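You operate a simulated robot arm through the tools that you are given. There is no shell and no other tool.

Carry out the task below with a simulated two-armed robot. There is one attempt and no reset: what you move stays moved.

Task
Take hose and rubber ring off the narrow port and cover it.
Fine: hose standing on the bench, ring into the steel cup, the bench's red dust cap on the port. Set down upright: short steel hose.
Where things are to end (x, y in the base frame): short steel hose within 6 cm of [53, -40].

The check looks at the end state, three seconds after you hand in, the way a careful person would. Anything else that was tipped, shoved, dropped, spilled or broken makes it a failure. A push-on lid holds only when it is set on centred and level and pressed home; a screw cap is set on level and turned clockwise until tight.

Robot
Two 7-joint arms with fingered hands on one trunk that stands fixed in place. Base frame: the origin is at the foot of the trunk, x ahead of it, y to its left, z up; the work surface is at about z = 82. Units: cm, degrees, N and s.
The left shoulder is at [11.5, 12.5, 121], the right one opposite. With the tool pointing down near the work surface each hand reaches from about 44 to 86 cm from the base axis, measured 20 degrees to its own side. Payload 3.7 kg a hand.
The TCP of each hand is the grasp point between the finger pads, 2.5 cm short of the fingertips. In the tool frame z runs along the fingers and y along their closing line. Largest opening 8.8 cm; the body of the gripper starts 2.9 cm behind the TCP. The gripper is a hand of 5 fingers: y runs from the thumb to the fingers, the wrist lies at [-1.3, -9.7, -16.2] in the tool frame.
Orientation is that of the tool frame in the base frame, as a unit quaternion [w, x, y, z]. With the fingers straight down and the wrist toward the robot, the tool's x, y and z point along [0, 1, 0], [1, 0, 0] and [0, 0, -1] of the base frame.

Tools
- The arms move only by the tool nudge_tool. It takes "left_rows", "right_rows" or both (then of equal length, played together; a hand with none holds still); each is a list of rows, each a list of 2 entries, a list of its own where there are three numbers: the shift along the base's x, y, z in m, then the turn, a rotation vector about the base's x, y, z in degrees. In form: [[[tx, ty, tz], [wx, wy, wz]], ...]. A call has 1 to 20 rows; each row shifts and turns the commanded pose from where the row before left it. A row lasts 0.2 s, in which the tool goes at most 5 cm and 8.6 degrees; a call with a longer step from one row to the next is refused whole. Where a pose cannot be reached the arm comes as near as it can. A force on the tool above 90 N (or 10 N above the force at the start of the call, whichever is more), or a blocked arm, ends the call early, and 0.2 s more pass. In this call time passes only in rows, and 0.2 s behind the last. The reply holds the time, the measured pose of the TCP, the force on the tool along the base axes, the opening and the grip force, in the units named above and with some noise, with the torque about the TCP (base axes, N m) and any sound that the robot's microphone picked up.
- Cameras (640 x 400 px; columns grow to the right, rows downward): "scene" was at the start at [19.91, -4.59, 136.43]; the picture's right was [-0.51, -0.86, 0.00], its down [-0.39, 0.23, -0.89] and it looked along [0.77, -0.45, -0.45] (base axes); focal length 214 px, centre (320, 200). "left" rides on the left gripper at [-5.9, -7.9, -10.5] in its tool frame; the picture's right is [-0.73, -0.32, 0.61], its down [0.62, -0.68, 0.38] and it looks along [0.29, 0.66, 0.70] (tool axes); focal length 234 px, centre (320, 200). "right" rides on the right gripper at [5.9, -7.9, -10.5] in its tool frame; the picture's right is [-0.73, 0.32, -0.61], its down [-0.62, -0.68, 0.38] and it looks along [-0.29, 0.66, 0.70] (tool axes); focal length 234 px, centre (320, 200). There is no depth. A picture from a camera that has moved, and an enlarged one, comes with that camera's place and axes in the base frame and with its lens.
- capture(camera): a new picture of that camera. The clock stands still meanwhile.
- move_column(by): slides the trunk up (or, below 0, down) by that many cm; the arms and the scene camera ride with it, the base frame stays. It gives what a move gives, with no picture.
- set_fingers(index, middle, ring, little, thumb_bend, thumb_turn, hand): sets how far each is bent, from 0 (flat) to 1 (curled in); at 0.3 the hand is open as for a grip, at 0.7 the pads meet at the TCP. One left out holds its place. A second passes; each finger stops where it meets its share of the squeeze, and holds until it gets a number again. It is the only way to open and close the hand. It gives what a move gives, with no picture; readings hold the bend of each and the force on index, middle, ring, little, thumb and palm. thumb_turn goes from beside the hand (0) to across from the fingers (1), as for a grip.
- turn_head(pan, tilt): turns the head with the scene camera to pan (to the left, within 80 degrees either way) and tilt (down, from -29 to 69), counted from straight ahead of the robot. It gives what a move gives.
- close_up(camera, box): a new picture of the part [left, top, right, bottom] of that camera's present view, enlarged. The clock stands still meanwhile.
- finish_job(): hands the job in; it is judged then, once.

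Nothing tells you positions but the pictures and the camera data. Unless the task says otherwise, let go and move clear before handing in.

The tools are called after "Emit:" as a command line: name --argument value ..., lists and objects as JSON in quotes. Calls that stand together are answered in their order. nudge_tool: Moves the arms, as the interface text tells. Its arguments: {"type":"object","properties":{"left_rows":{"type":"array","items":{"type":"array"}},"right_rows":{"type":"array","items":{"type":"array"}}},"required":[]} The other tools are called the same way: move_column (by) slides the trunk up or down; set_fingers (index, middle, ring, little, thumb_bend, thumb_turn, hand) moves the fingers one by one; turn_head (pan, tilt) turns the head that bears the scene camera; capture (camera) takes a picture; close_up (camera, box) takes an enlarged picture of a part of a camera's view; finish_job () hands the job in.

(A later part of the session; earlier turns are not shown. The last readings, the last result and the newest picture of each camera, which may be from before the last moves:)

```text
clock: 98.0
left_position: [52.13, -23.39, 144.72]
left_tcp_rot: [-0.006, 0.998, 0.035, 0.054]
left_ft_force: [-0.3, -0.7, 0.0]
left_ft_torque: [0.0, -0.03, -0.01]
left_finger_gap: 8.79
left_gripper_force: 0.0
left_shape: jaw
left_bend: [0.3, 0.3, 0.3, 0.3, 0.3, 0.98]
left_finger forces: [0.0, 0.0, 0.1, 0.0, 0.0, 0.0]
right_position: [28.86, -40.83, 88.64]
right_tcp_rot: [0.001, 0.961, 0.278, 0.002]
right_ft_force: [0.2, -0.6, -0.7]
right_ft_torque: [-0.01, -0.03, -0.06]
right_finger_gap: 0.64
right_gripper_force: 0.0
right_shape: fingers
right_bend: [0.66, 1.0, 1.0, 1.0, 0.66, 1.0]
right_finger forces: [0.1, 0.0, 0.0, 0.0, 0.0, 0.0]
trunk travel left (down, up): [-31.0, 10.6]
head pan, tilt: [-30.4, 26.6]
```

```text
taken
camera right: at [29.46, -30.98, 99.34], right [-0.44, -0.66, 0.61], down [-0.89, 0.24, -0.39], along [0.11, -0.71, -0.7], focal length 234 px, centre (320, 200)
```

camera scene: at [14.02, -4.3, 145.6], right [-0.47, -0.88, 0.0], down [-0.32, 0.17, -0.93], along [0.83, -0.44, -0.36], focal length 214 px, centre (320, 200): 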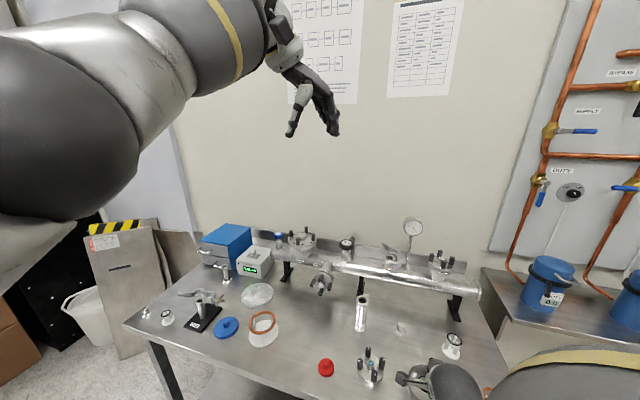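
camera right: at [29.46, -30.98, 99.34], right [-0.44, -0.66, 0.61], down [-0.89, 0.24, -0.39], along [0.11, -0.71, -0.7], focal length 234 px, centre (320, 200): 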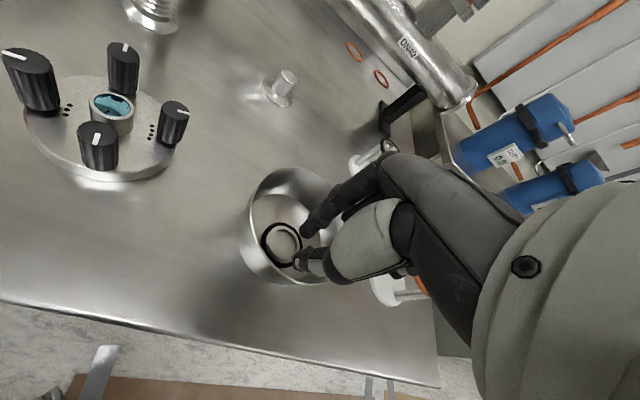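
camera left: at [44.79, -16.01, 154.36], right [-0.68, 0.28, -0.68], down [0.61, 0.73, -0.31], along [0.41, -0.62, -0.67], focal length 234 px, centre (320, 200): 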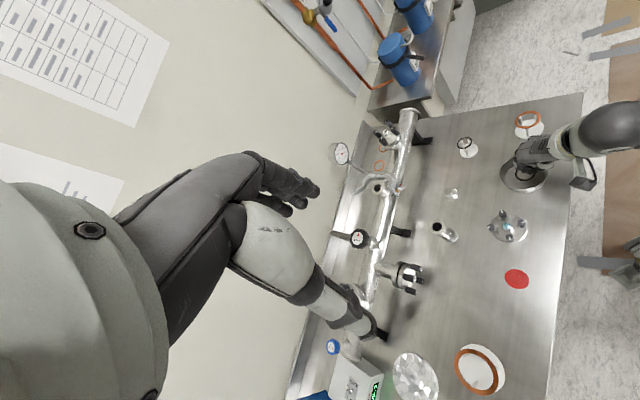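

The ring is lying in the cup. I'll raise the hand straight up and confirm.

Emit:
nudge_tool --right_rows '[[[0, 0, 0.03], [0, 0, 0]], [[0, 0, 0.04], [0, 0, 0]], [[0.01, -0.01, 0.04], [0, 0, 0]]]'

Emit:
close_up --camera "right" --box '[180, 180, 340, 340]'

Emit:
close_up --camera "left" --box '[470, 130, 580, 300]'

```text
clock: 98.8
left_position: [52.26, -23.21, 144.56]
left_tcp_rot: [-0.005, 0.998, 0.034, 0.053]
left_ft_force: [-0.2, -0.1, 0.4]
left_ft_torque: [0.02, 0.0, 0.02]
left_finger_gap: 8.77
left_gripper_force: 0.0
left_shape: jaw
left_bend: [0.3, 0.3, 0.3, 0.3, 0.3, 0.98]
left_finger forces: [0.0, 0.1, 0.0, 0.1, 0.0, 0.0]
right_position: [29.88, -41.81, 99.68]
right_tcp_rot: [-0.001, 0.96, 0.279, 0.001]
right_ft_force: [-0.1, 0.5, 0.0]
right_ft_torque: [0.03, 0.01, 0.02]
right_finger_gap: 0.6
right_gripper_force: 0.1
right_shape: fingers
right_bend: [0.66, 1.0, 1.0, 1.0, 0.66, 1.0]
right_finger forces: [0.0, 0.0, 0.0, 0.0, 0.0, 0.0]
trunk travel left (down, up): [-31.0, 10.6]
head pan, tilt: [-30.4, 26.6]
```

```text
2.50 times, centred on (260, 260) of right
camera zoom: at [30.48, -31.93, 110.39], right [-0.44, -0.66, 0.61], down [-0.89, 0.24, -0.38], along [0.11, -0.71, -0.7], focal length 585 px, centre (470, 50)
```

zoom: 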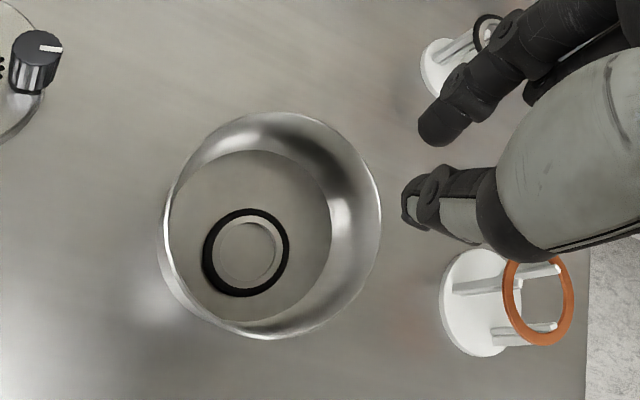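

```text
2.35 times, centred on (525, 215) of left
camera zoom: at [44.86, -16.03, 154.39], right [-0.68, 0.28, -0.68], down [0.61, 0.73, -0.31], along [0.41, -0.62, -0.67], focal length 551 px, centre (-162, 165)
```

zoom: 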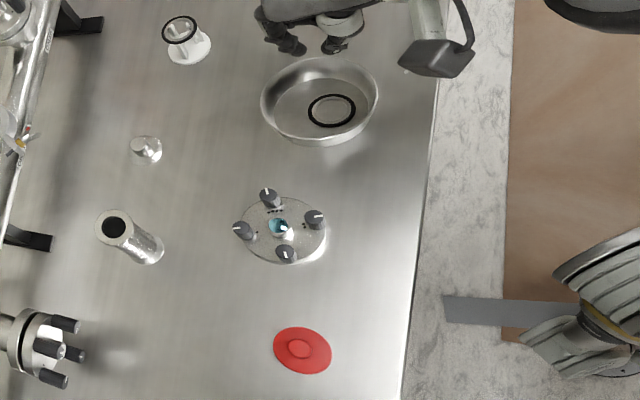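

The ring lies flat in the cup. Next is the red cap at about (47.1, -23.5). I'll move over, lower the trunk back, and set a three-finger pinch for its knob.

Emit:
nudge_tool --right_rows '[[[0.02, 0.015, 0.03], [0, 0, 0]], [[0.029, 0.03, 0.02], [0, 0, 7.5]], [[0.03, 0.033, 0.01], [0, 0, 7.5]], [[0.03, 0.033, 0], [0, 0, 0]], [[0.03, 0.033, 0], [0, 0, 0]], [[0.03, 0.033, 0], [0, 0, 0]]]'

Emit:
set_fingers --hand "right" --index 0.5 --middle 0.5 --thumb_bend 0.5

Emit:
move_column --by -8

Emit:
capture --camera "right"

Emit:
capture --camera "scene"

```text
clock: 100.2
left_position: [52.2, -23.11, 144.62]
left_tcp_rot: [-0.006, 0.998, 0.035, 0.053]
left_ft_force: [-0.2, -0.6, 0.6]
left_ft_torque: [-0.02, -0.02, 0.01]
left_finger_gap: 8.76
left_gripper_force: 0.1
left_shape: jaw
left_bend: [0.3, 0.3, 0.3, 0.3, 0.3, 0.98]
left_finger forces: [0.0, 0.0, 0.1, 0.0, 0.0, 0.1]
right_position: [47.07, -24.33, 105.52]
right_tcp_rot: [0.0, 0.916, 0.402, 0.001]
right_ft_force: [0.5, -0.3, 0.8]
right_ft_torque: [-0.03, 0.01, 0.03]
right_finger_gap: 0.65
right_gripper_force: 0.0
right_shape: fingers
right_bend: [0.66, 1.0, 1.0, 1.0, 0.66, 1.0]
right_finger forces: [0.0, 0.1, 0.1, 0.0, 0.0, 0.0]
right hand out of reach, approached as far as the arm can: row 2
trunk travel left (down, up): [-31.0, 10.6]
head pan, tilt: [-30.4, 26.6]
```

```text
clock: 101.2
left_position: [52.19, -23.28, 144.63]
left_tcp_rot: [-0.006, 0.998, 0.035, 0.053]
left_ft_force: [0.3, -0.5, 0.7]
left_ft_torque: [0.02, -0.01, 0.01]
left_finger_gap: 8.78
left_gripper_force: 0.1
left_shape: jaw
left_bend: [0.3, 0.3, 0.3, 0.3, 0.3, 0.98]
left_finger forces: [0.0, 0.0, 0.0, 0.1, 0.0, 0.0]
right_position: [46.95, -24.57, 105.36]
right_tcp_rot: [0.0, 0.916, 0.401, 0.001]
right_ft_force: [0.3, 0.6, 0.7]
right_ft_torque: [-0.01, 0.02, 0.01]
right_finger_gap: 4.13
right_gripper_force: 0.0
right_shape: fingers
right_bend: [0.5, 0.5, 1.0, 1.0, 0.5, 1.0]
right_finger forces: [0.0, 0.1, 0.1, 0.0, 0.1, 0.1]
trunk travel left (down, up): [-31.0, 10.6]
head pan, tilt: [-30.4, 26.6]
```

```text
clock: 102.4
left_position: [52.0, -23.22, 136.99]
left_tcp_rot: [-0.005, 0.998, 0.034, 0.057]
left_ft_force: [1.0, -0.4, 0.5]
left_ft_torque: [0.0, -0.05, 0.03]
left_finger_gap: 8.79
left_gripper_force: 0.0
left_shape: jaw
left_bend: [0.3, 0.3, 0.3, 0.3, 0.3, 0.98]
left_finger forces: [0.0, 0.0, 0.0, 0.0, 0.0, 0.0]
right_position: [47.0, -24.32, 97.68]
right_tcp_rot: [0.001, 0.916, 0.401, 0.003]
right_ft_force: [-0.2, -1.3, -0.7]
right_ft_torque: [0.03, -0.03, 0.01]
right_finger_gap: 4.1
right_gripper_force: 0.2
right_shape: fingers
right_bend: [0.5, 0.5, 1.0, 1.0, 0.5, 1.0]
right_finger forces: [0.0, 0.0, 0.0, 0.0, 0.1, 0.0]
trunk travel left (down, up): [-23.0, 18.6]
head pan, tilt: [-30.4, 26.6]
```

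```text
taken
camera right: at [45.05, -14.65, 108.38], right [-0.26, -0.75, 0.61], down [-0.92, 0.0, -0.39], along [0.29, -0.66, -0.7], focal length 234 px, centre (320, 200)
```

right: 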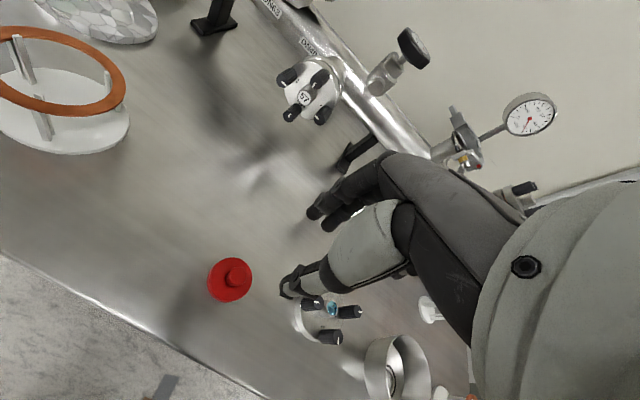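

```text
taken
camera scene: at [19.74, -4.59, 136.49], right [-0.51, -0.86, 0.0], down [-0.38, 0.23, -0.89], along [0.77, -0.45, -0.45], focal length 214 px, centre (320, 200)
```

scene: 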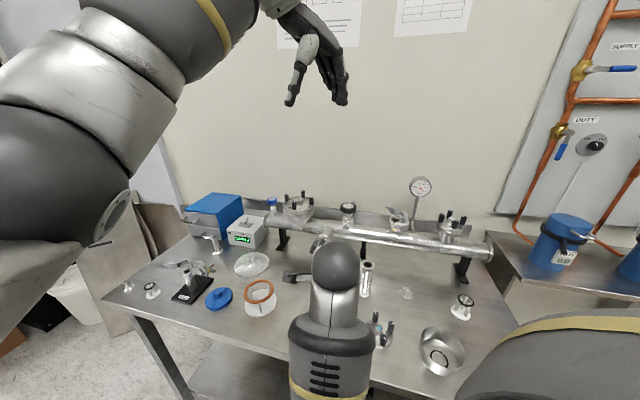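

Emit:
nudge_tool --right_rows '[[[0.0025, 0.006, -0.02], [0, 0, 0]], [[0, 0, -0.035], [0, 0, 0]]]'

Emit:
close_up --camera "right" --box '[220, 180, 350, 310]'

Emit:
close_up --camera "left" --box '[440, 200, 600, 330]'

Emit:
close_up --camera "scene" --box '[290, 280, 370, 380]'

```text
clock: 103.0
left_position: [52.24, -23.29, 136.81]
left_tcp_rot: [-0.005, 0.998, 0.035, 0.055]
left_ft_force: [0.4, 0.5, 0.7]
left_ft_torque: [-0.01, 0.01, -0.03]
left_finger_gap: 8.81
left_gripper_force: 0.1
left_shape: jaw
left_bend: [0.3, 0.3, 0.3, 0.3, 0.3, 0.98]
left_finger forces: [0.1, 0.0, 0.0, 0.0, 0.0, 0.0]
right_position: [47.43, -23.53, 92.1]
right_tcp_rot: [0.001, 0.916, 0.402, 0.002]
right_ft_force: [0.6, 0.3, 0.6]
right_ft_torque: [0.03, 0.01, 0.01]
right_finger_gap: 4.08
right_gripper_force: 0.0
right_shape: fingers
right_bend: [0.5, 0.5, 1.0, 1.0, 0.5, 1.0]
right_finger forces: [0.1, 0.0, 0.1, 0.1, 0.0, 0.0]
trunk travel left (down, up): [-23.0, 18.6]
head pan, tilt: [-30.4, 26.6]
```

```text
3.08 times, centred on (285, 245) of right
camera zoom: at [45.55, -13.88, 102.76], right [-0.26, -0.75, 0.61], down [-0.92, 0.0, -0.39], along [0.29, -0.66, -0.7], focal length 720 px, centre (428, 62)
```

zoom: 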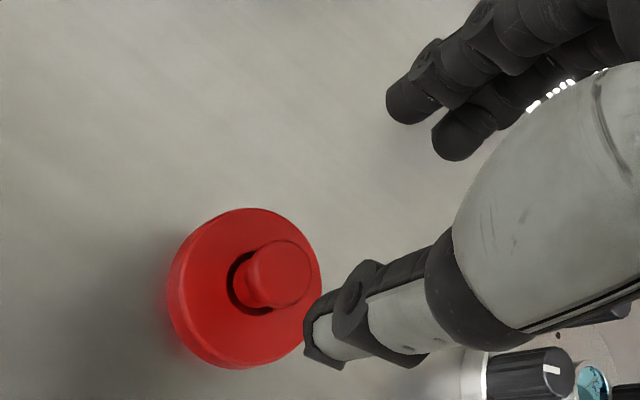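

```text
3.08 times, centred on (520, 265) of left
camera zoom: at [44.73, -16.0, 146.53], right [-0.68, 0.28, -0.68], down [0.61, 0.73, -0.31], along [0.41, -0.63, -0.66], focal length 720 px, centre (-295, 0)
```

zoom: 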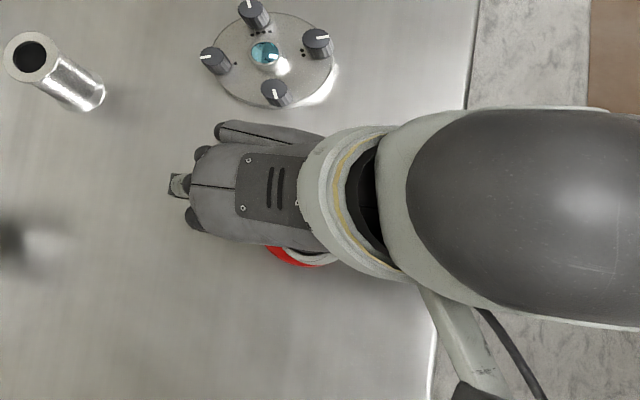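

```text
4.00 times, centred on (330, 330) of scene
camera zoom: at [19.93, -4.6, 136.43], right [-0.51, -0.86, 0.0], down [-0.39, 0.23, -0.89], along [0.77, -0.45, -0.45], focal length 858 px, centre (280, -320)
```

zoom: 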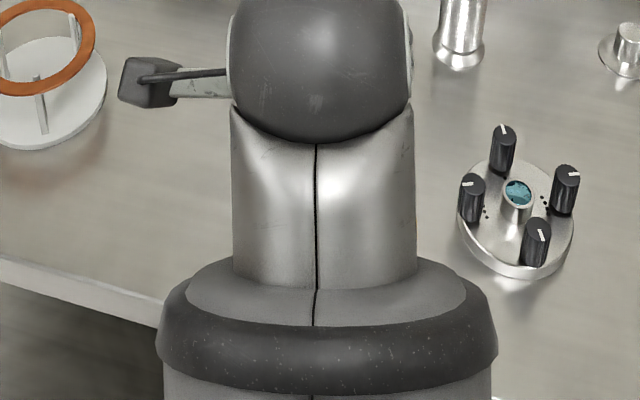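

Emit:
nudge_tool --right_rows '[[[-0.006, 0.0018, -0.01], [0, 0, 0]], [[0, 0, -0.025], [0, 0, 0]]]'

Emit:
close_up --camera "right" --box '[220, 180, 350, 310]'

```text
clock: 103.6
left_position: [52.16, -23.27, 136.7]
left_tcp_rot: [-0.006, 0.998, 0.035, 0.055]
left_ft_force: [-0.4, 0.1, 0.4]
left_ft_torque: [-0.03, -0.01, 0.01]
left_finger_gap: 8.78
left_gripper_force: 0.0
left_shape: jaw
left_bend: [0.3, 0.3, 0.3, 0.3, 0.3, 0.98]
left_finger forces: [0.1, 0.0, 0.0, 0.1, 0.1, 0.0]
right_position: [46.62, -23.31, 88.51]
right_tcp_rot: [-0.001, 0.916, 0.401, 0.002]
right_ft_force: [-0.3, 0.8, -0.1]
right_ft_torque: [-0.02, 0.0, 0.01]
right_finger_gap: 4.09
right_gripper_force: 0.1
right_shape: fingers
right_bend: [0.5, 0.5, 1.0, 1.0, 0.5, 1.0]
right_finger forces: [0.0, 0.0, 0.0, 0.0, 0.0, 0.1]
trunk travel left (down, up): [-23.0, 18.6]
head pan, tilt: [-30.4, 26.6]
```

```text
3.08 times, centred on (285, 245) of right
camera zoom: at [44.76, -13.75, 99.2], right [-0.26, -0.75, 0.61], down [-0.92, 0.0, -0.39], along [0.29, -0.66, -0.7], focal length 720 px, centre (428, 62)
```

zoom: 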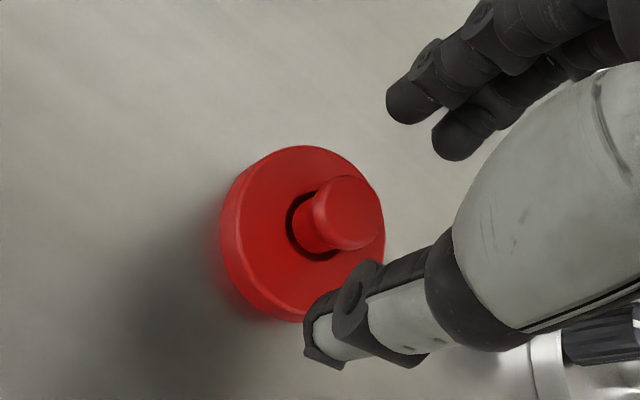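

The alignment on the knob looks right. I'll descend and close on it.

Emit:
nudge_tool --right_rows '[[[0, 0, -0.01], [0, 0, 0]], [[0, 0, -0.01], [0, 0, 0]]]'

Emit:
set_fingers --hand "right" --index 0.7 --middle 0.7 --thumb_bend 0.68

Emit:
close_up --camera "right" --box '[220, 180, 350, 310]'

```text
clock: 104.2
left_position: [52.1, -23.38, 136.68]
left_tcp_rot: [-0.005, 0.998, 0.035, 0.056]
left_ft_force: [0.5, 0.4, 0.9]
left_ft_torque: [0.0, 0.02, -0.04]
left_finger_gap: 8.78
left_gripper_force: 0.1
left_shape: jaw
left_bend: [0.3, 0.3, 0.3, 0.3, 0.3, 0.98]
left_finger forces: [0.0, 0.0, 0.1, 0.1, 0.0, 0.0]
right_position: [46.64, -23.55, 86.56]
right_tcp_rot: [-0.001, 0.916, 0.401, 0.001]
right_ft_force: [-0.1, -0.7, 0.3]
right_ft_torque: [-0.01, -0.03, -0.02]
right_finger_gap: 4.09
right_gripper_force: 0.0
right_shape: fingers
right_bend: [0.5, 0.5, 1.0, 1.0, 0.5, 1.0]
right_finger forces: [0.0, 0.1, 0.0, 0.1, 0.0, 0.1]
trunk travel left (down, up): [-23.0, 18.6]
head pan, tilt: [-30.4, 26.6]
```

```text
clock: 105.2
left_position: [52.09, -23.21, 136.78]
left_tcp_rot: [-0.006, 0.998, 0.035, 0.056]
left_ft_force: [0.2, 0.1, 0.5]
left_ft_torque: [0.01, -0.01, 0.02]
left_finger_gap: 8.77
left_gripper_force: 0.0
left_shape: jaw
left_bend: [0.3, 0.3, 0.3, 0.3, 0.3, 0.98]
left_finger forces: [0.0, 0.0, 0.1, 0.0, 0.0, 0.1]
right_position: [46.67, -23.46, 86.76]
right_tcp_rot: [0.0, 0.916, 0.401, 0.001]
right_ft_force: [1.0, 0.3, 0.1]
right_ft_torque: [0.0, -0.03, -0.01]
right_finger_gap: 1.13
right_gripper_force: 3.5
right_shape: fingers
right_bend: [0.65, 0.68, 1.0, 1.0, 0.64, 1.0]
right_finger forces: [2.8, 1.0, 0.1, 0.0, 3.8, 0.1]
trunk travel left (down, up): [-23.0, 18.6]
head pan, tilt: [-30.4, 26.6]
```

```text
3.08 times, centred on (285, 245) of right
camera zoom: at [44.7, -13.83, 97.3], right [-0.26, -0.75, 0.61], down [-0.92, 0.0, -0.39], along [0.29, -0.66, -0.7], focal length 720 px, centre (428, 62)
```

zoom: 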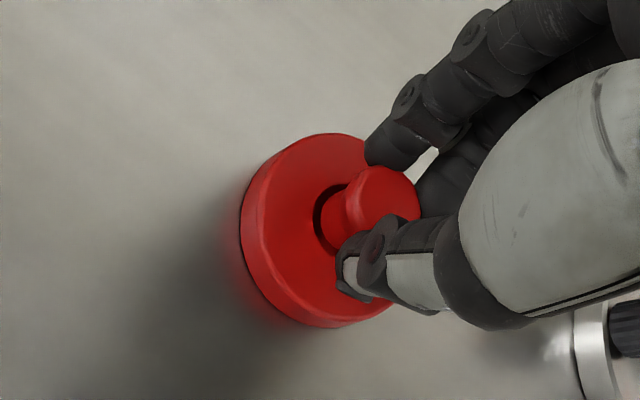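

Emit:
set_fingers --hand "right" --index 0.58 --middle 0.58 --thumb_bend 0.58

Emit:
nudge_tool --right_rows '[[[0.001, 0, -0.003], [0, 0, 0]], [[0, 0, -0.003], [0, 0, 0]]]'

Emit:
set_fingers --hand "right" --index 0.85 --middle 0.85 --thumb_bend 0.8

Emit:
close_up --camera "right" --box '[220, 180, 350, 310]'

```text
clock: 106.2
left_position: [52.07, -23.21, 136.83]
left_tcp_rot: [-0.005, 0.998, 0.035, 0.055]
left_ft_force: [0.5, 1.2, 0.2]
left_ft_torque: [-0.02, -0.01, -0.01]
left_finger_gap: 8.8
left_gripper_force: 0.0
left_shape: jaw
left_bend: [0.3, 0.3, 0.3, 0.3, 0.3, 0.98]
left_finger forces: [0.0, 0.1, 0.0, 0.0, 0.0, 0.0]
right_position: [46.64, -23.4, 86.6]
right_tcp_rot: [0.001, 0.916, 0.401, 0.0]
right_ft_force: [-0.6, 0.3, 0.5]
right_ft_torque: [0.0, -0.01, -0.01]
right_finger_gap: 2.6
right_gripper_force: 0.1
right_shape: fingers
right_bend: [0.57, 0.57, 1.0, 1.0, 0.57, 1.0]
right_finger forces: [0.0, 0.0, 0.0, 0.1, 0.0, 0.1]
trunk travel left (down, up): [-23.0, 18.6]
head pan, tilt: [-30.4, 26.6]
```

```text
clock: 106.8
left_position: [52.07, -23.35, 136.73]
left_tcp_rot: [-0.005, 0.998, 0.035, 0.056]
left_ft_force: [-0.6, 0.8, -0.2]
left_ft_torque: [0.0, -0.03, -0.02]
left_finger_gap: 8.8
left_gripper_force: 0.0
left_shape: jaw
left_bend: [0.3, 0.3, 0.3, 0.3, 0.3, 0.98]
left_finger forces: [0.1, 0.1, 0.0, 0.0, 0.0, 0.0]
right_position: [46.96, -23.44, 85.98]
right_tcp_rot: [0.0, 0.916, 0.401, 0.003]
right_ft_force: [-0.1, 0.6, -0.6]
right_ft_torque: [-0.04, 0.02, -0.04]
right_finger_gap: 2.6
right_gripper_force: 0.0
right_shape: fingers
right_bend: [0.57, 0.57, 1.0, 1.0, 0.57, 1.0]
right_finger forces: [0.1, 0.0, 0.1, 0.1, 0.0, 0.0]
trunk travel left (down, up): [-23.0, 18.6]
head pan, tilt: [-30.4, 26.6]
```

```text
clock: 107.8
left_position: [52.16, -23.25, 136.78]
left_tcp_rot: [-0.004, 0.998, 0.035, 0.055]
left_ft_force: [0.2, 0.4, 0.0]
left_ft_torque: [0.02, -0.02, 0.02]
left_finger_gap: 8.77
left_gripper_force: 0.2
left_shape: jaw
left_bend: [0.3, 0.3, 0.3, 0.3, 0.3, 0.98]
left_finger forces: [0.0, 0.1, 0.0, 0.0, 0.1, 0.0]
right_position: [46.81, -23.52, 86.08]
right_tcp_rot: [-0.001, 0.916, 0.401, 0.001]
right_ft_force: [0.4, 0.1, 0.9]
right_ft_torque: [0.03, -0.03, -0.02]
right_finger_gap: 0.91
right_gripper_force: 9.4
right_shape: fingers
right_bend: [0.71, 0.84, 1.0, 1.0, 0.71, 1.0]
right_finger forces: [10.2, 0.0, 0.0, 0.0, 9.4, 0.0]
trunk travel left (down, up): [-23.0, 18.6]
head pan, tilt: [-30.4, 26.6]
```

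```text
3.08 times, centred on (285, 245) of right
camera zoom: at [44.9, -13.89, 96.73], right [-0.26, -0.75, 0.61], down [-0.92, 0.0, -0.39], along [0.29, -0.66, -0.7], focal length 720 px, centre (428, 62)
```

zoom: 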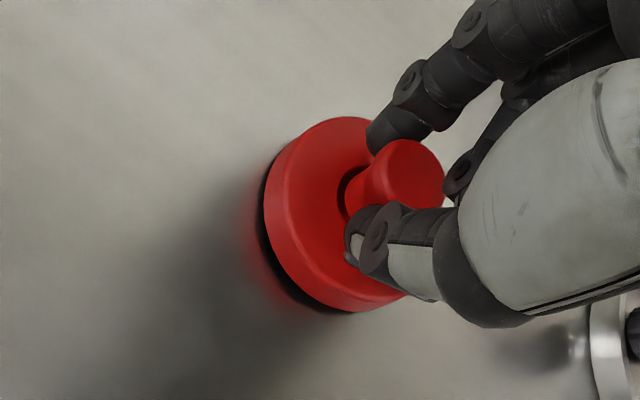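

Only index and thumb are bearing and the cap looks slightly tilted, because the middle finger missed the knob. I'll release, shift about 0.6 cm sideways so the knob sits between index and middle, and regrip.

Emit:
set_fingers --hand "right" --index 0.56 --middle 0.56 --thumb_bend 0.56

Emit:
close_up --camera "right" --box '[220, 180, 350, 310]'

Emit:
nudge_tool --right_rows '[[[0.0043, 0.0045, 0], [0, 0, 0]]]'

Emit:
close_up --camera "right" --box '[220, 180, 350, 310]'

```text
clock: 108.8
left_position: [52.06, -23.29, 136.97]
left_tcp_rot: [-0.005, 0.998, 0.035, 0.056]
left_ft_force: [0.1, 0.5, -1.0]
left_ft_torque: [0.04, -0.02, 0.03]
left_finger_gap: 8.76
left_gripper_force: 0.1
left_shape: jaw
left_bend: [0.3, 0.3, 0.3, 0.3, 0.3, 0.98]
left_finger forces: [0.1, 0.0, 0.0, 0.0, 0.1, 0.0]
right_position: [46.85, -23.59, 86.13]
right_tcp_rot: [0.0, 0.916, 0.401, 0.002]
right_ft_force: [-0.4, 1.4, 10.9]
right_ft_torque: [-0.11, 0.0, 0.01]
right_finger_gap: 2.78
right_gripper_force: 5.7
right_shape: fingers
right_bend: [0.56, 0.8, 1.0, 1.0, 0.56, 1.0]
right_finger forces: [0.0, 10.5, 0.1, 0.0, 0.0, 0.1]
trunk travel left (down, up): [-23.0, 18.6]
head pan, tilt: [-30.4, 26.6]
```

```text
3.08 times, centred on (285, 245) of right
camera zoom: at [44.86, -13.86, 96.8], right [-0.26, -0.75, 0.61], down [-0.92, 0.0, -0.39], along [0.29, -0.66, -0.7], focal length 720 px, centre (428, 62)
```

zoom: 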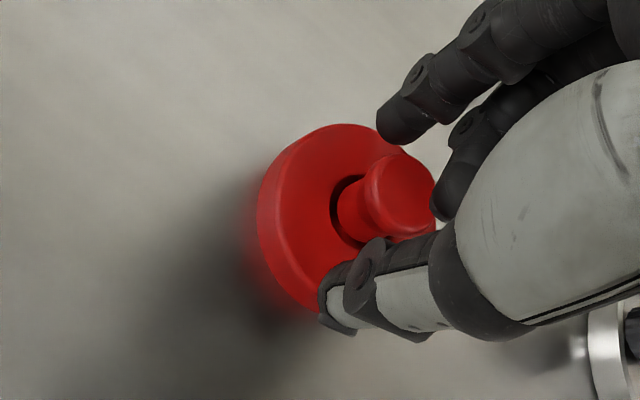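

```text
clock: 109.2
left_position: [52.06, -23.13, 136.95]
left_tcp_rot: [-0.006, 0.998, 0.034, 0.056]
left_ft_force: [0.5, 0.3, -0.1]
left_ft_torque: [0.01, -0.05, -0.02]
left_finger_gap: 8.81
left_gripper_force: 0.0
left_shape: jaw
left_bend: [0.3, 0.3, 0.3, 0.3, 0.3, 0.98]
left_finger forces: [0.0, 0.0, 0.0, 0.0, 0.1, 0.0]
right_position: [47.3, -22.97, 85.99]
right_tcp_rot: [0.001, 0.916, 0.401, 0.002]
right_ft_force: [-0.1, -2.0, 11.6]
right_ft_torque: [-0.14, 0.0, 0.0]
right_finger_gap: 2.76
right_gripper_force: 6.3
right_shape: fingers
right_bend: [0.56, 0.81, 1.0, 1.0, 0.56, 1.0]
right_finger forces: [0.0, 11.8, 0.0, 0.0, 0.1, 0.0]
trunk travel left (down, up): [-23.0, 18.6]
head pan, tilt: [-30.4, 26.6]
```

```text
3.08 times, centred on (285, 245) of right
camera zoom: at [45.32, -13.39, 96.67], right [-0.26, -0.75, 0.61], down [-0.92, 0.0, -0.39], along [0.29, -0.66, -0.7], focal length 720 px, centre (428, 62)
```

zoom: 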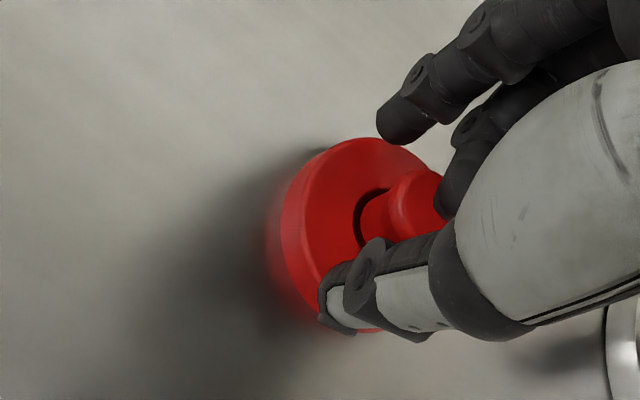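

The middle finger is jammed against the disc. I'll raise the hand to free it, then start the approach again.

Emit:
nudge_tool --right_rows '[[[0, 0, 0.006], [0, 0, 0]], [[0, 0, 0.01], [0, 0, 0]], [[0, 0, 0.014], [0, 0, 0]]]'

Emit:
capture --camera "right"

```text
clock: 110.0
left_position: [52.13, -23.21, 136.79]
left_tcp_rot: [-0.005, 0.998, 0.035, 0.055]
left_ft_force: [0.5, -0.7, -0.2]
left_ft_torque: [-0.03, -0.02, 0.02]
left_finger_gap: 8.79
left_gripper_force: 0.0
left_shape: jaw
left_bend: [0.3, 0.3, 0.3, 0.3, 0.3, 0.98]
left_finger forces: [0.0, 0.1, 0.0, 0.1, 0.0, 0.0]
right_position: [47.61, -22.89, 89.04]
right_tcp_rot: [-0.001, 0.916, 0.401, 0.0]
right_ft_force: [-0.3, 0.1, -0.1]
right_ft_torque: [-0.03, 0.0, 0.0]
right_finger_gap: 2.79
right_gripper_force: 0.2
right_shape: fingers
right_bend: [0.56, 0.56, 1.0, 1.0, 0.56, 1.0]
right_finger forces: [0.0, 0.0, 0.1, 0.0, 0.0, 0.1]
trunk travel left (down, up): [-23.0, 18.6]
head pan, tilt: [-30.4, 26.6]
```

```text
taken
camera right: at [45.5, -13.31, 99.81], right [-0.26, -0.75, 0.61], down [-0.92, 0.0, -0.38], along [0.29, -0.66, -0.7], focal length 234 px, centre (320, 200)
```

right: 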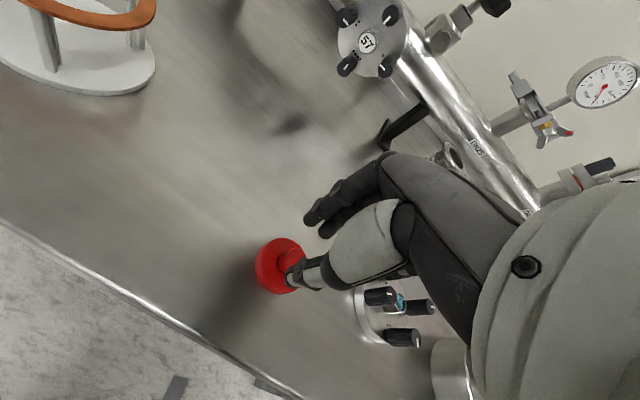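

Emit:
nudge_tool --right_rows '[[[0, 0, 0.02], [0, 0, 0]]]'

Emit:
set_fingers --hand "right" --index 0.45 --middle 0.45 --thumb_bend 0.45

Emit:
close_up --camera "right" --box '[220, 180, 350, 310]'

```text
clock: 110.4
left_position: [52.25, -23.29, 136.86]
left_tcp_rot: [-0.005, 0.998, 0.035, 0.056]
left_ft_force: [-0.3, -0.2, 0.6]
left_ft_torque: [-0.02, -0.02, 0.04]
left_finger_gap: 8.76
left_gripper_force: 0.1
left_shape: jaw
left_bend: [0.3, 0.3, 0.3, 0.3, 0.3, 0.98]
left_finger forces: [0.1, 0.0, 0.0, 0.1, 0.0, 0.0]
right_position: [47.49, -23.21, 91.22]
right_tcp_rot: [-0.001, 0.916, 0.401, 0.0]
right_ft_force: [-0.6, -0.6, -0.2]
right_ft_torque: [0.02, 0.01, 0.03]
right_finger_gap: 2.77
right_gripper_force: 0.0
right_shape: fingers
right_bend: [0.56, 0.56, 1.0, 1.0, 0.56, 1.0]
right_finger forces: [0.0, 0.0, 0.0, 0.0, 0.0, 0.0]
trunk travel left (down, up): [-23.0, 18.6]
head pan, tilt: [-30.4, 26.6]
```

```text
clock: 111.4
left_position: [52.2, -23.27, 136.87]
left_tcp_rot: [-0.006, 0.998, 0.035, 0.056]
left_ft_force: [-0.7, -1.2, 0.1]
left_ft_torque: [0.0, -0.02, -0.01]
left_finger_gap: 8.74
left_gripper_force: 0.0
left_shape: jaw
left_bend: [0.3, 0.3, 0.3, 0.3, 0.3, 0.98]
left_finger forces: [0.0, 0.0, 0.0, 0.0, 0.1, 0.0]
right_position: [47.52, -23.17, 91.04]
right_tcp_rot: [0.0, 0.916, 0.401, 0.0]
right_ft_force: [-0.5, 0.3, 0.4]
right_ft_torque: [-0.05, -0.01, 0.0]
right_finger_gap: 5.19
right_gripper_force: 0.1
right_shape: fingers
right_bend: [0.45, 0.45, 1.0, 1.0, 0.45, 0.99]
right_finger forces: [0.0, 0.1, 0.0, 0.1, 0.0, 0.1]
trunk travel left (down, up): [-23.0, 18.6]
head pan, tilt: [-30.4, 26.6]
```

```text
3.08 times, centred on (285, 245) of right
camera zoom: at [45.52, -13.51, 101.73], right [-0.26, -0.75, 0.61], down [-0.92, 0.0, -0.39], along [0.29, -0.66, -0.7], focal length 720 px, centre (428, 62)
```

zoom: 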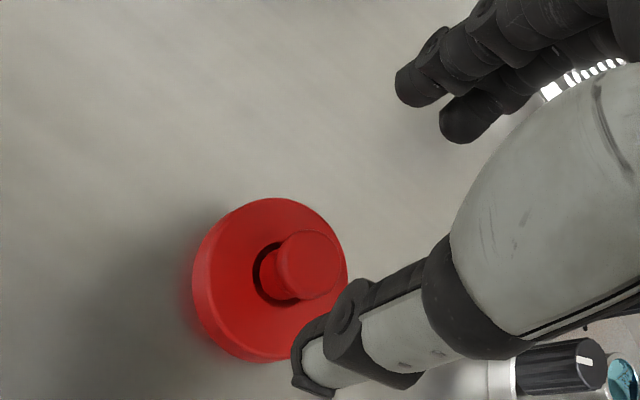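

The cap is at about (46.9, -23.25) with knob top z≈85.4. I'll centre so the knob sits between index and middle with the thumb opposite, and grip moderately.

Emit:
nudge_tool --right_rows '[[[-0.0055, 0, -0.02], [0, 0, 0]], [[0, 0, -0.02], [0, 0, 0]], [[0, 0, -0.006], [0, 0, 0]]]'

Emit:
set_fingers --hand "right" --index 0.68 --middle 0.68 --thumb_bend 0.66

Emit:
close_up --camera "right" --box '[220, 180, 350, 310]'

```text
clock: 112.2
left_position: [52.19, -23.19, 136.82]
left_tcp_rot: [-0.005, 0.998, 0.035, 0.055]
left_ft_force: [0.3, 0.8, 1.0]
left_ft_torque: [0.03, -0.03, 0.0]
left_finger_gap: 8.78
left_gripper_force: 0.0
left_shape: jaw
left_bend: [0.3, 0.3, 0.3, 0.3, 0.3, 0.98]
left_finger forces: [0.0, 0.1, 0.1, 0.1, 0.0, 0.0]
right_position: [46.84, -23.05, 86.5]
right_tcp_rot: [0.0, 0.916, 0.401, 0.001]
right_ft_force: [-0.3, -0.4, 0.2]
right_ft_torque: [-0.01, 0.01, 0.01]
right_finger_gap: 5.21
right_gripper_force: 0.1
right_shape: fingers
right_bend: [0.45, 0.45, 1.0, 1.0, 0.45, 0.99]
right_finger forces: [0.1, 0.0, 0.0, 0.1, 0.1, 0.1]
trunk travel left (down, up): [-23.0, 18.6]
head pan, tilt: [-30.4, 26.6]
```

```text
clock: 113.2
left_position: [52.14, -23.28, 136.77]
left_tcp_rot: [-0.006, 0.998, 0.035, 0.056]
left_ft_force: [1.4, -0.2, 0.3]
left_ft_torque: [0.01, -0.01, 0.02]
left_finger_gap: 8.78
left_gripper_force: 0.1
left_shape: jaw
left_bend: [0.3, 0.3, 0.3, 0.3, 0.3, 0.98]
left_finger forces: [0.0, 0.1, 0.1, 0.0, 0.0, 0.0]
right_position: [46.94, -22.91, 86.43]
right_tcp_rot: [-0.001, 0.916, 0.401, 0.001]
right_ft_force: [-0.3, -0.4, -0.4]
right_ft_torque: [0.01, -0.01, 0.01]
right_finger_gap: 0.91
right_gripper_force: 2.6
right_shape: fingers
right_bend: [0.67, 0.66, 1.0, 1.0, 0.63, 1.0]
right_finger forces: [0.6, 1.8, 0.1, 0.0, 2.3, 0.1]
trunk travel left (down, up): [-23.0, 18.6]
head pan, tilt: [-30.4, 26.6]
```

```text
3.08 times, centred on (285, 245) of right
camera zoom: at [44.91, -13.27, 97.1], right [-0.26, -0.75, 0.61], down [-0.92, 0.0, -0.39], along [0.29, -0.66, -0.7], focal length 720 px, centre (428, 62)
```

zoom: 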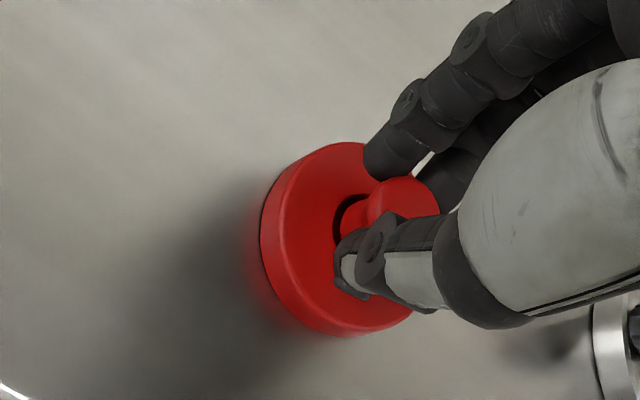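

All three digits are on the knob. I'll firm up the grip a little and lift slightly.

Emit:
set_fingers --hand "right" --index 0.76 --middle 0.74 --thumb_bend 0.76

Emit:
nudge_tool --right_rows '[[[0, 0, 0.005], [0, 0, 0]], [[0, 0, 0.01], [0, 0, 0]], [[0, 0, 0.02], [0, 0, 0]]]'

Emit:
close_up --camera "right" --box '[220, 180, 350, 310]'

Emit:
capture --camera "left"

```text
clock: 114.2
left_position: [52.26, -23.21, 136.78]
left_tcp_rot: [-0.005, 0.998, 0.035, 0.055]
left_ft_force: [0.0, 1.0, -0.4]
left_ft_torque: [0.0, 0.02, 0.01]
left_finger_gap: 8.78
left_gripper_force: 0.0
left_shape: jaw
left_bend: [0.3, 0.3, 0.3, 0.3, 0.3, 0.98]
left_finger forces: [0.1, 0.0, 0.1, 0.0, 0.0, 0.1]
right_position: [46.9, -22.92, 86.44]
right_tcp_rot: [0.0, 0.916, 0.401, 0.0]
right_ft_force: [0.3, -0.7, 0.9]
right_ft_torque: [-0.06, 0.01, 0.01]
right_finger_gap: 0.54
right_gripper_force: 11.9
right_shape: fingers
right_bend: [0.74, 0.72, 1.0, 1.0, 0.64, 1.0]
right_finger forces: [5.5, 6.9, 0.1, 0.0, 11.1, 0.0]
trunk travel left (down, up): [-23.0, 18.6]
head pan, tilt: [-30.4, 26.6]
```

```text
clock: 115.0
left_position: [52.06, -23.31, 136.89]
left_tcp_rot: [-0.006, 0.998, 0.034, 0.055]
left_ft_force: [-0.9, 0.2, -0.7]
left_ft_torque: [0.0, 0.04, 0.01]
left_finger_gap: 8.76
left_gripper_force: 0.1
left_shape: jaw
left_bend: [0.3, 0.3, 0.3, 0.3, 0.3, 0.98]
left_finger forces: [0.0, 0.1, 0.0, 0.0, 0.1, 0.0]
right_position: [46.79, -23.08, 89.95]
right_tcp_rot: [-0.001, 0.916, 0.401, 0.001]
right_ft_force: [0.0, -0.1, -0.1]
right_ft_torque: [0.0, -0.02, -0.02]
right_finger_gap: 0.54
right_gripper_force: 11.4
right_shape: fingers
right_bend: [0.74, 0.72, 1.0, 1.0, 0.64, 1.0]
right_finger forces: [6.0, 6.3, 0.0, 0.1, 11.0, 0.1]
trunk travel left (down, up): [-23.0, 18.6]
head pan, tilt: [-30.4, 26.6]
```

```text
3.08 times, centred on (285, 245) of right
camera zoom: at [44.91, -13.43, 100.62], right [-0.26, -0.75, 0.61], down [-0.92, 0.0, -0.39], along [0.29, -0.66, -0.7], focal length 720 px, centre (428, 62)
```

zoom: 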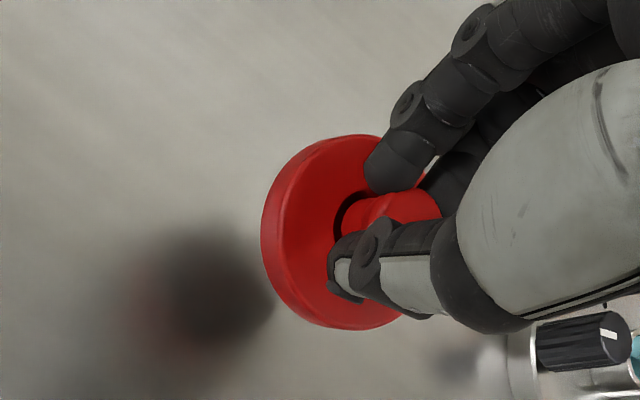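

```text
taken
camera left: at [44.72, -15.98, 146.53], right [-0.68, 0.28, -0.68], down [0.61, 0.73, -0.31], along [0.41, -0.63, -0.66], focal length 234 px, centre (320, 200)
```

left: 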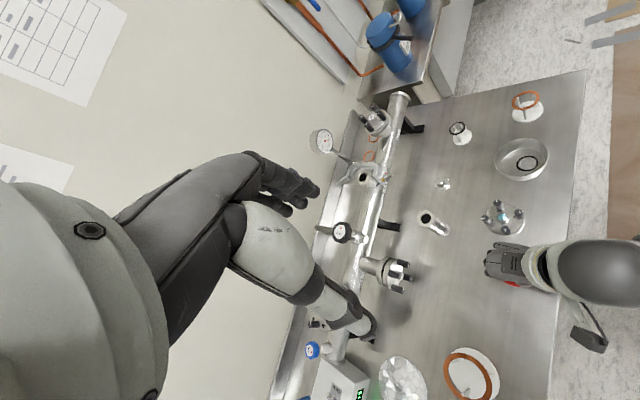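

The cap is held by its knob and looks level. I'll carry it over the bench to above the port.

Emit:
nudge_tool --right_rows '[[[0, 0, 0.035], [0, 0, 0]], [[0, 0, 0.035], [0, 0, 0]], [[0, 0, 0.035], [0, 0, 0]], [[0, 0, 0.035], [0, 0, 0]], [[0.015, -0.041, 0.008], [0, 0, 0]], [[0.015, -0.041, 0.008], [0, 0, 0]], [[0.015, -0.041, 0.008], [0, 0, 0]], [[0.015, -0.041, 0.008], [0, 0, 0]], [[0.015, -0.041, 0.008], [0, 0, 0]], [[0.015, -0.041, 0.008], [0, 0, 0]], [[0.015, -0.041, 0.008], [0, 0, 0]], [[0.015, -0.041, 0.004], [0, 0, 0]]]'

Emit:
close_up --camera "right" --box '[200, 160, 360, 320]'

Emit:
capture --camera "left"

Emit:
close_up --camera "scene" --box '[360, 150, 440, 250]'

```text
clock: 117.6
left_position: [52.14, -23.31, 136.76]
left_tcp_rot: [-0.005, 0.998, 0.034, 0.056]
left_ft_force: [0.9, 0.2, -0.6]
left_ft_torque: [0.0, 0.01, 0.01]
left_finger_gap: 8.77
left_gripper_force: 0.1
left_shape: jaw
left_bend: [0.3, 0.3, 0.3, 0.3, 0.3, 0.98]
left_finger forces: [0.0, 0.1, 0.0, 0.1, 0.0, 0.0]
right_position: [59.06, -55.68, 110.13]
right_tcp_rot: [-0.001, 0.916, 0.401, 0.002]
right_ft_force: [-0.1, 0.2, 0.2]
right_ft_torque: [0.02, -0.01, -0.01]
right_finger_gap: 0.51
right_gripper_force: 11.1
right_shape: fingers
right_bend: [0.75, 0.72, 1.0, 1.0, 0.64, 1.0]
right_finger forces: [6.4, 6.0, 0.0, 0.1, 10.6, 0.0]
trunk travel left (down, up): [-23.0, 18.6]
head pan, tilt: [-30.4, 26.6]
```

```text
2.50 times, centred on (280, 240) of right
camera zoom: at [57.07, -46.03, 120.74], right [-0.26, -0.75, 0.6], down [-0.92, 0.0, -0.39], along [0.29, -0.66, -0.7], focal length 585 px, centre (420, 100)
```

zoom: 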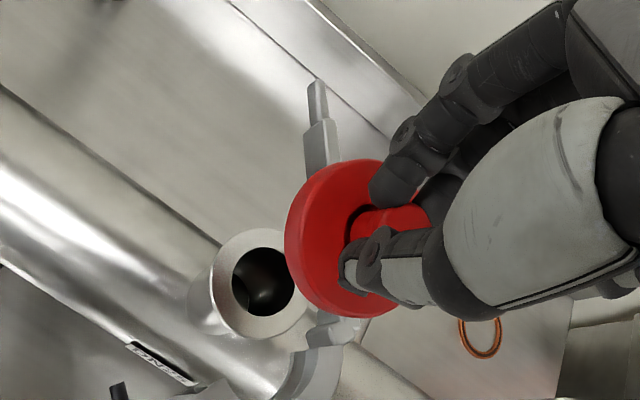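

```text
taken
camera left: at [44.7, -16.05, 146.53], right [-0.68, 0.28, -0.68], down [0.61, 0.73, -0.31], along [0.41, -0.62, -0.66], focal length 234 px, centre (320, 200)
```

left: 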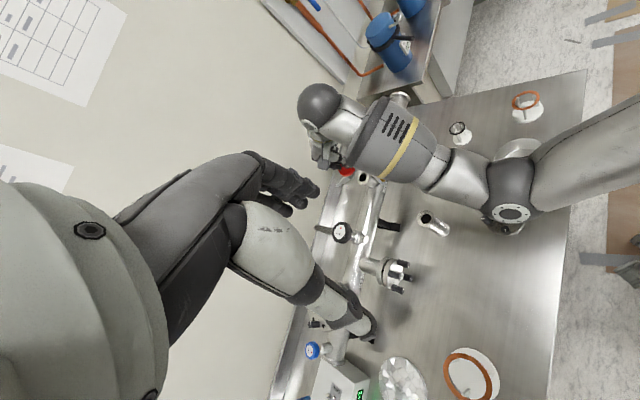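

```text
4.00 times, centred on (400, 200) of scene
camera zoom: at [19.89, -4.65, 136.43], right [-0.51, -0.86, 0.0], down [-0.39, 0.23, -0.89], along [0.77, -0.45, -0.45], focal length 858 px, centre (0, 200)
```

zoom: 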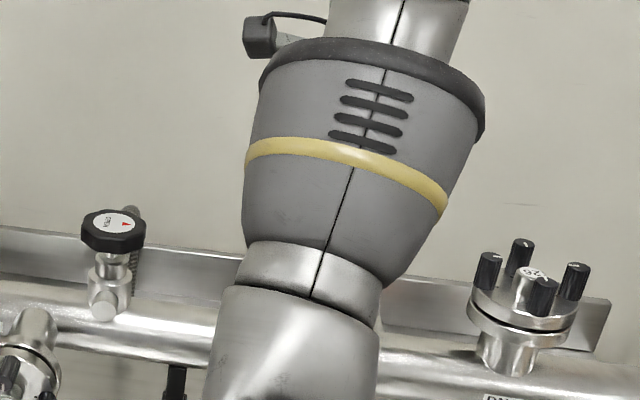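

Emit:
close_up --camera "left" --box '[325, 150, 385, 200]'

```text
8.00 times, centred on (355, 175) of left
camera zoom: at [44.7, -16.05, 146.53], right [-0.68, 0.28, -0.68], down [0.61, 0.73, -0.31], along [0.41, -0.62, -0.66], focal length 1873 px, centre (40, 400)
```

zoom: 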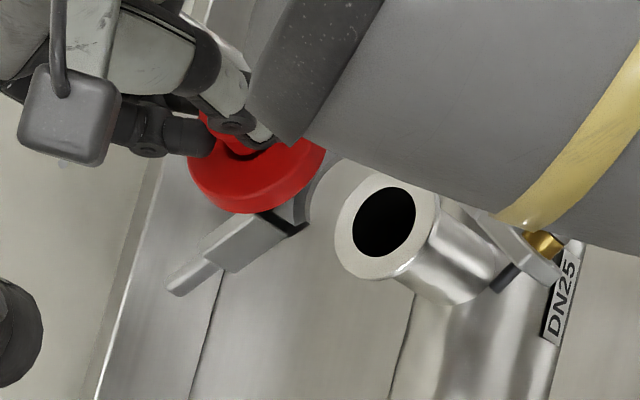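

Both cameras put the cap within about 0.2 cm of the port axis. I'll descend to just above the flange and check again.

Emit:
nudge_tool --right_rows '[[[0, 0, -0.015], [0, 0, 0]], [[0, 0, -0.015], [0, 0, 0]], [[0, 0, -0.008], [0, 0, 0]]]'

Emit:
close_up --camera "left" --box '[330, 155, 380, 205]'

Emit:
close_up --camera "right" --box '[200, 160, 360, 320]'

```text
clock: 118.4
left_position: [52.11, -23.3, 136.7]
left_tcp_rot: [-0.006, 0.998, 0.035, 0.054]
left_ft_force: [-0.6, 0.9, 0.2]
left_ft_torque: [-0.03, 0.01, -0.01]
left_finger_gap: 8.79
left_gripper_force: 0.0
left_shape: jaw
left_bend: [0.3, 0.3, 0.3, 0.3, 0.3, 0.98]
left_finger forces: [0.1, 0.0, 0.0, 0.0, 0.0, 0.1]
right_position: [58.76, -55.62, 106.13]
right_tcp_rot: [0.0, 0.916, 0.402, 0.002]
right_ft_force: [-0.2, 0.0, 0.1]
right_ft_torque: [0.02, -0.01, -0.02]
right_finger_gap: 0.52
right_gripper_force: 11.0
right_shape: fingers
right_bend: [0.75, 0.72, 1.0, 1.0, 0.64, 1.0]
right_finger forces: [6.4, 6.1, 0.1, 0.1, 10.5, 0.0]
trunk travel left (down, up): [-23.0, 18.6]
head pan, tilt: [-30.4, 26.6]
```

```text
8.00 times, centred on (355, 180) of left
camera zoom: at [44.74, -16.01, 146.52], right [-0.68, 0.28, -0.68], down [0.61, 0.73, -0.31], along [0.41, -0.62, -0.66], focal length 1873 px, centre (40, 360)
```

zoom: 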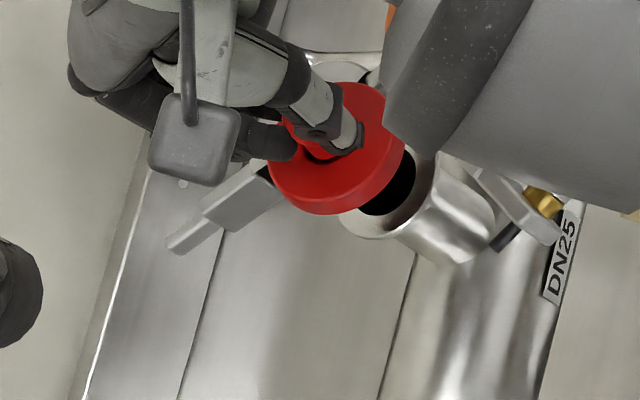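

```text
2.50 times, centred on (280, 240) of right
camera zoom: at [56.9, -46.04, 116.76], right [-0.26, -0.75, 0.61], down [-0.92, 0.0, -0.39], along [0.29, -0.66, -0.7], focal length 585 px, centre (420, 100)
```

zoom: 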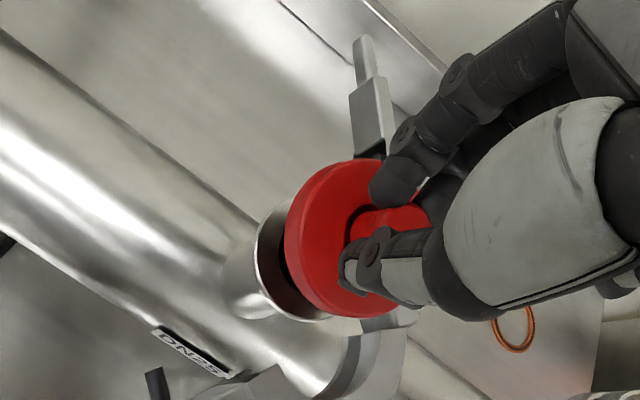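

Emit:
nudge_tool --right_rows '[[[0, 0, -0.006], [0, 0, 0]], [[0, 0, -0.006], [0, 0, 0]], [[0, 0, -0.004], [0, 0, 0]]]'

Emit:
close_up --camera "left" --box '[330, 155, 380, 205]'

Emit:
close_up --camera "right" --box '[200, 160, 360, 320]'

```text
clock: 119.2
left_position: [52.21, -23.19, 136.62]
left_tcp_rot: [-0.005, 0.998, 0.034, 0.056]
left_ft_force: [0.5, 0.9, -0.7]
left_ft_torque: [0.0, -0.03, 0.0]
left_finger_gap: 8.78
left_gripper_force: 0.1
left_shape: jaw
left_bend: [0.3, 0.3, 0.3, 0.3, 0.3, 0.98]
left_finger forces: [0.0, 0.0, 0.1, 0.0, 0.0, 0.0]
right_position: [58.78, -55.92, 104.51]
right_tcp_rot: [0.0, 0.916, 0.4, 0.001]
right_ft_force: [0.0, 0.5, -0.8]
right_ft_torque: [0.01, -0.05, 0.04]
right_finger_gap: 0.51
right_gripper_force: 11.8
right_shape: fingers
right_bend: [0.75, 0.72, 1.0, 1.0, 0.64, 1.0]
right_finger forces: [6.3, 6.2, 0.0, 0.0, 10.5, 0.1]
trunk travel left (down, up): [-23.0, 18.6]
head pan, tilt: [-30.4, 26.6]
```

```text
8.00 times, centred on (355, 180) of left
camera zoom: at [44.73, -15.99, 146.53], right [-0.68, 0.28, -0.68], down [0.61, 0.73, -0.31], along [0.41, -0.63, -0.66], focal length 1873 px, centre (40, 360)
```

zoom: 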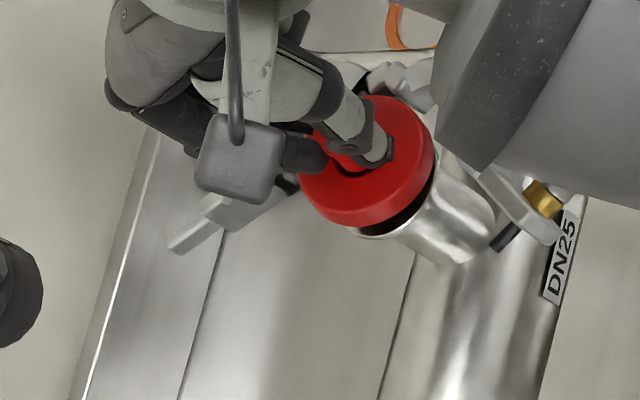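

```text
2.50 times, centred on (280, 240) of right
camera zoom: at [56.76, -46.18, 115.18], right [-0.26, -0.75, 0.61], down [-0.92, 0.0, -0.39], along [0.29, -0.66, -0.7], focal length 585 px, centre (420, 100)
```

zoom: 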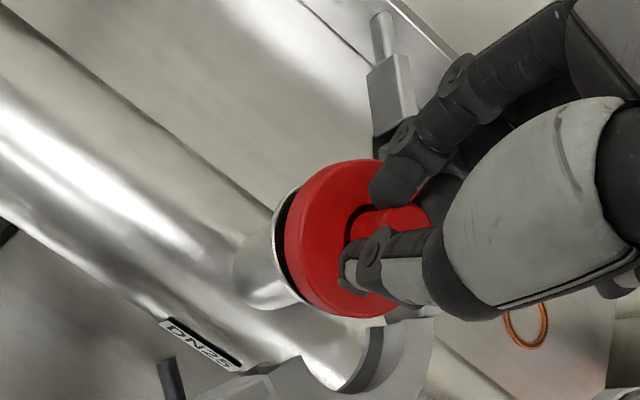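

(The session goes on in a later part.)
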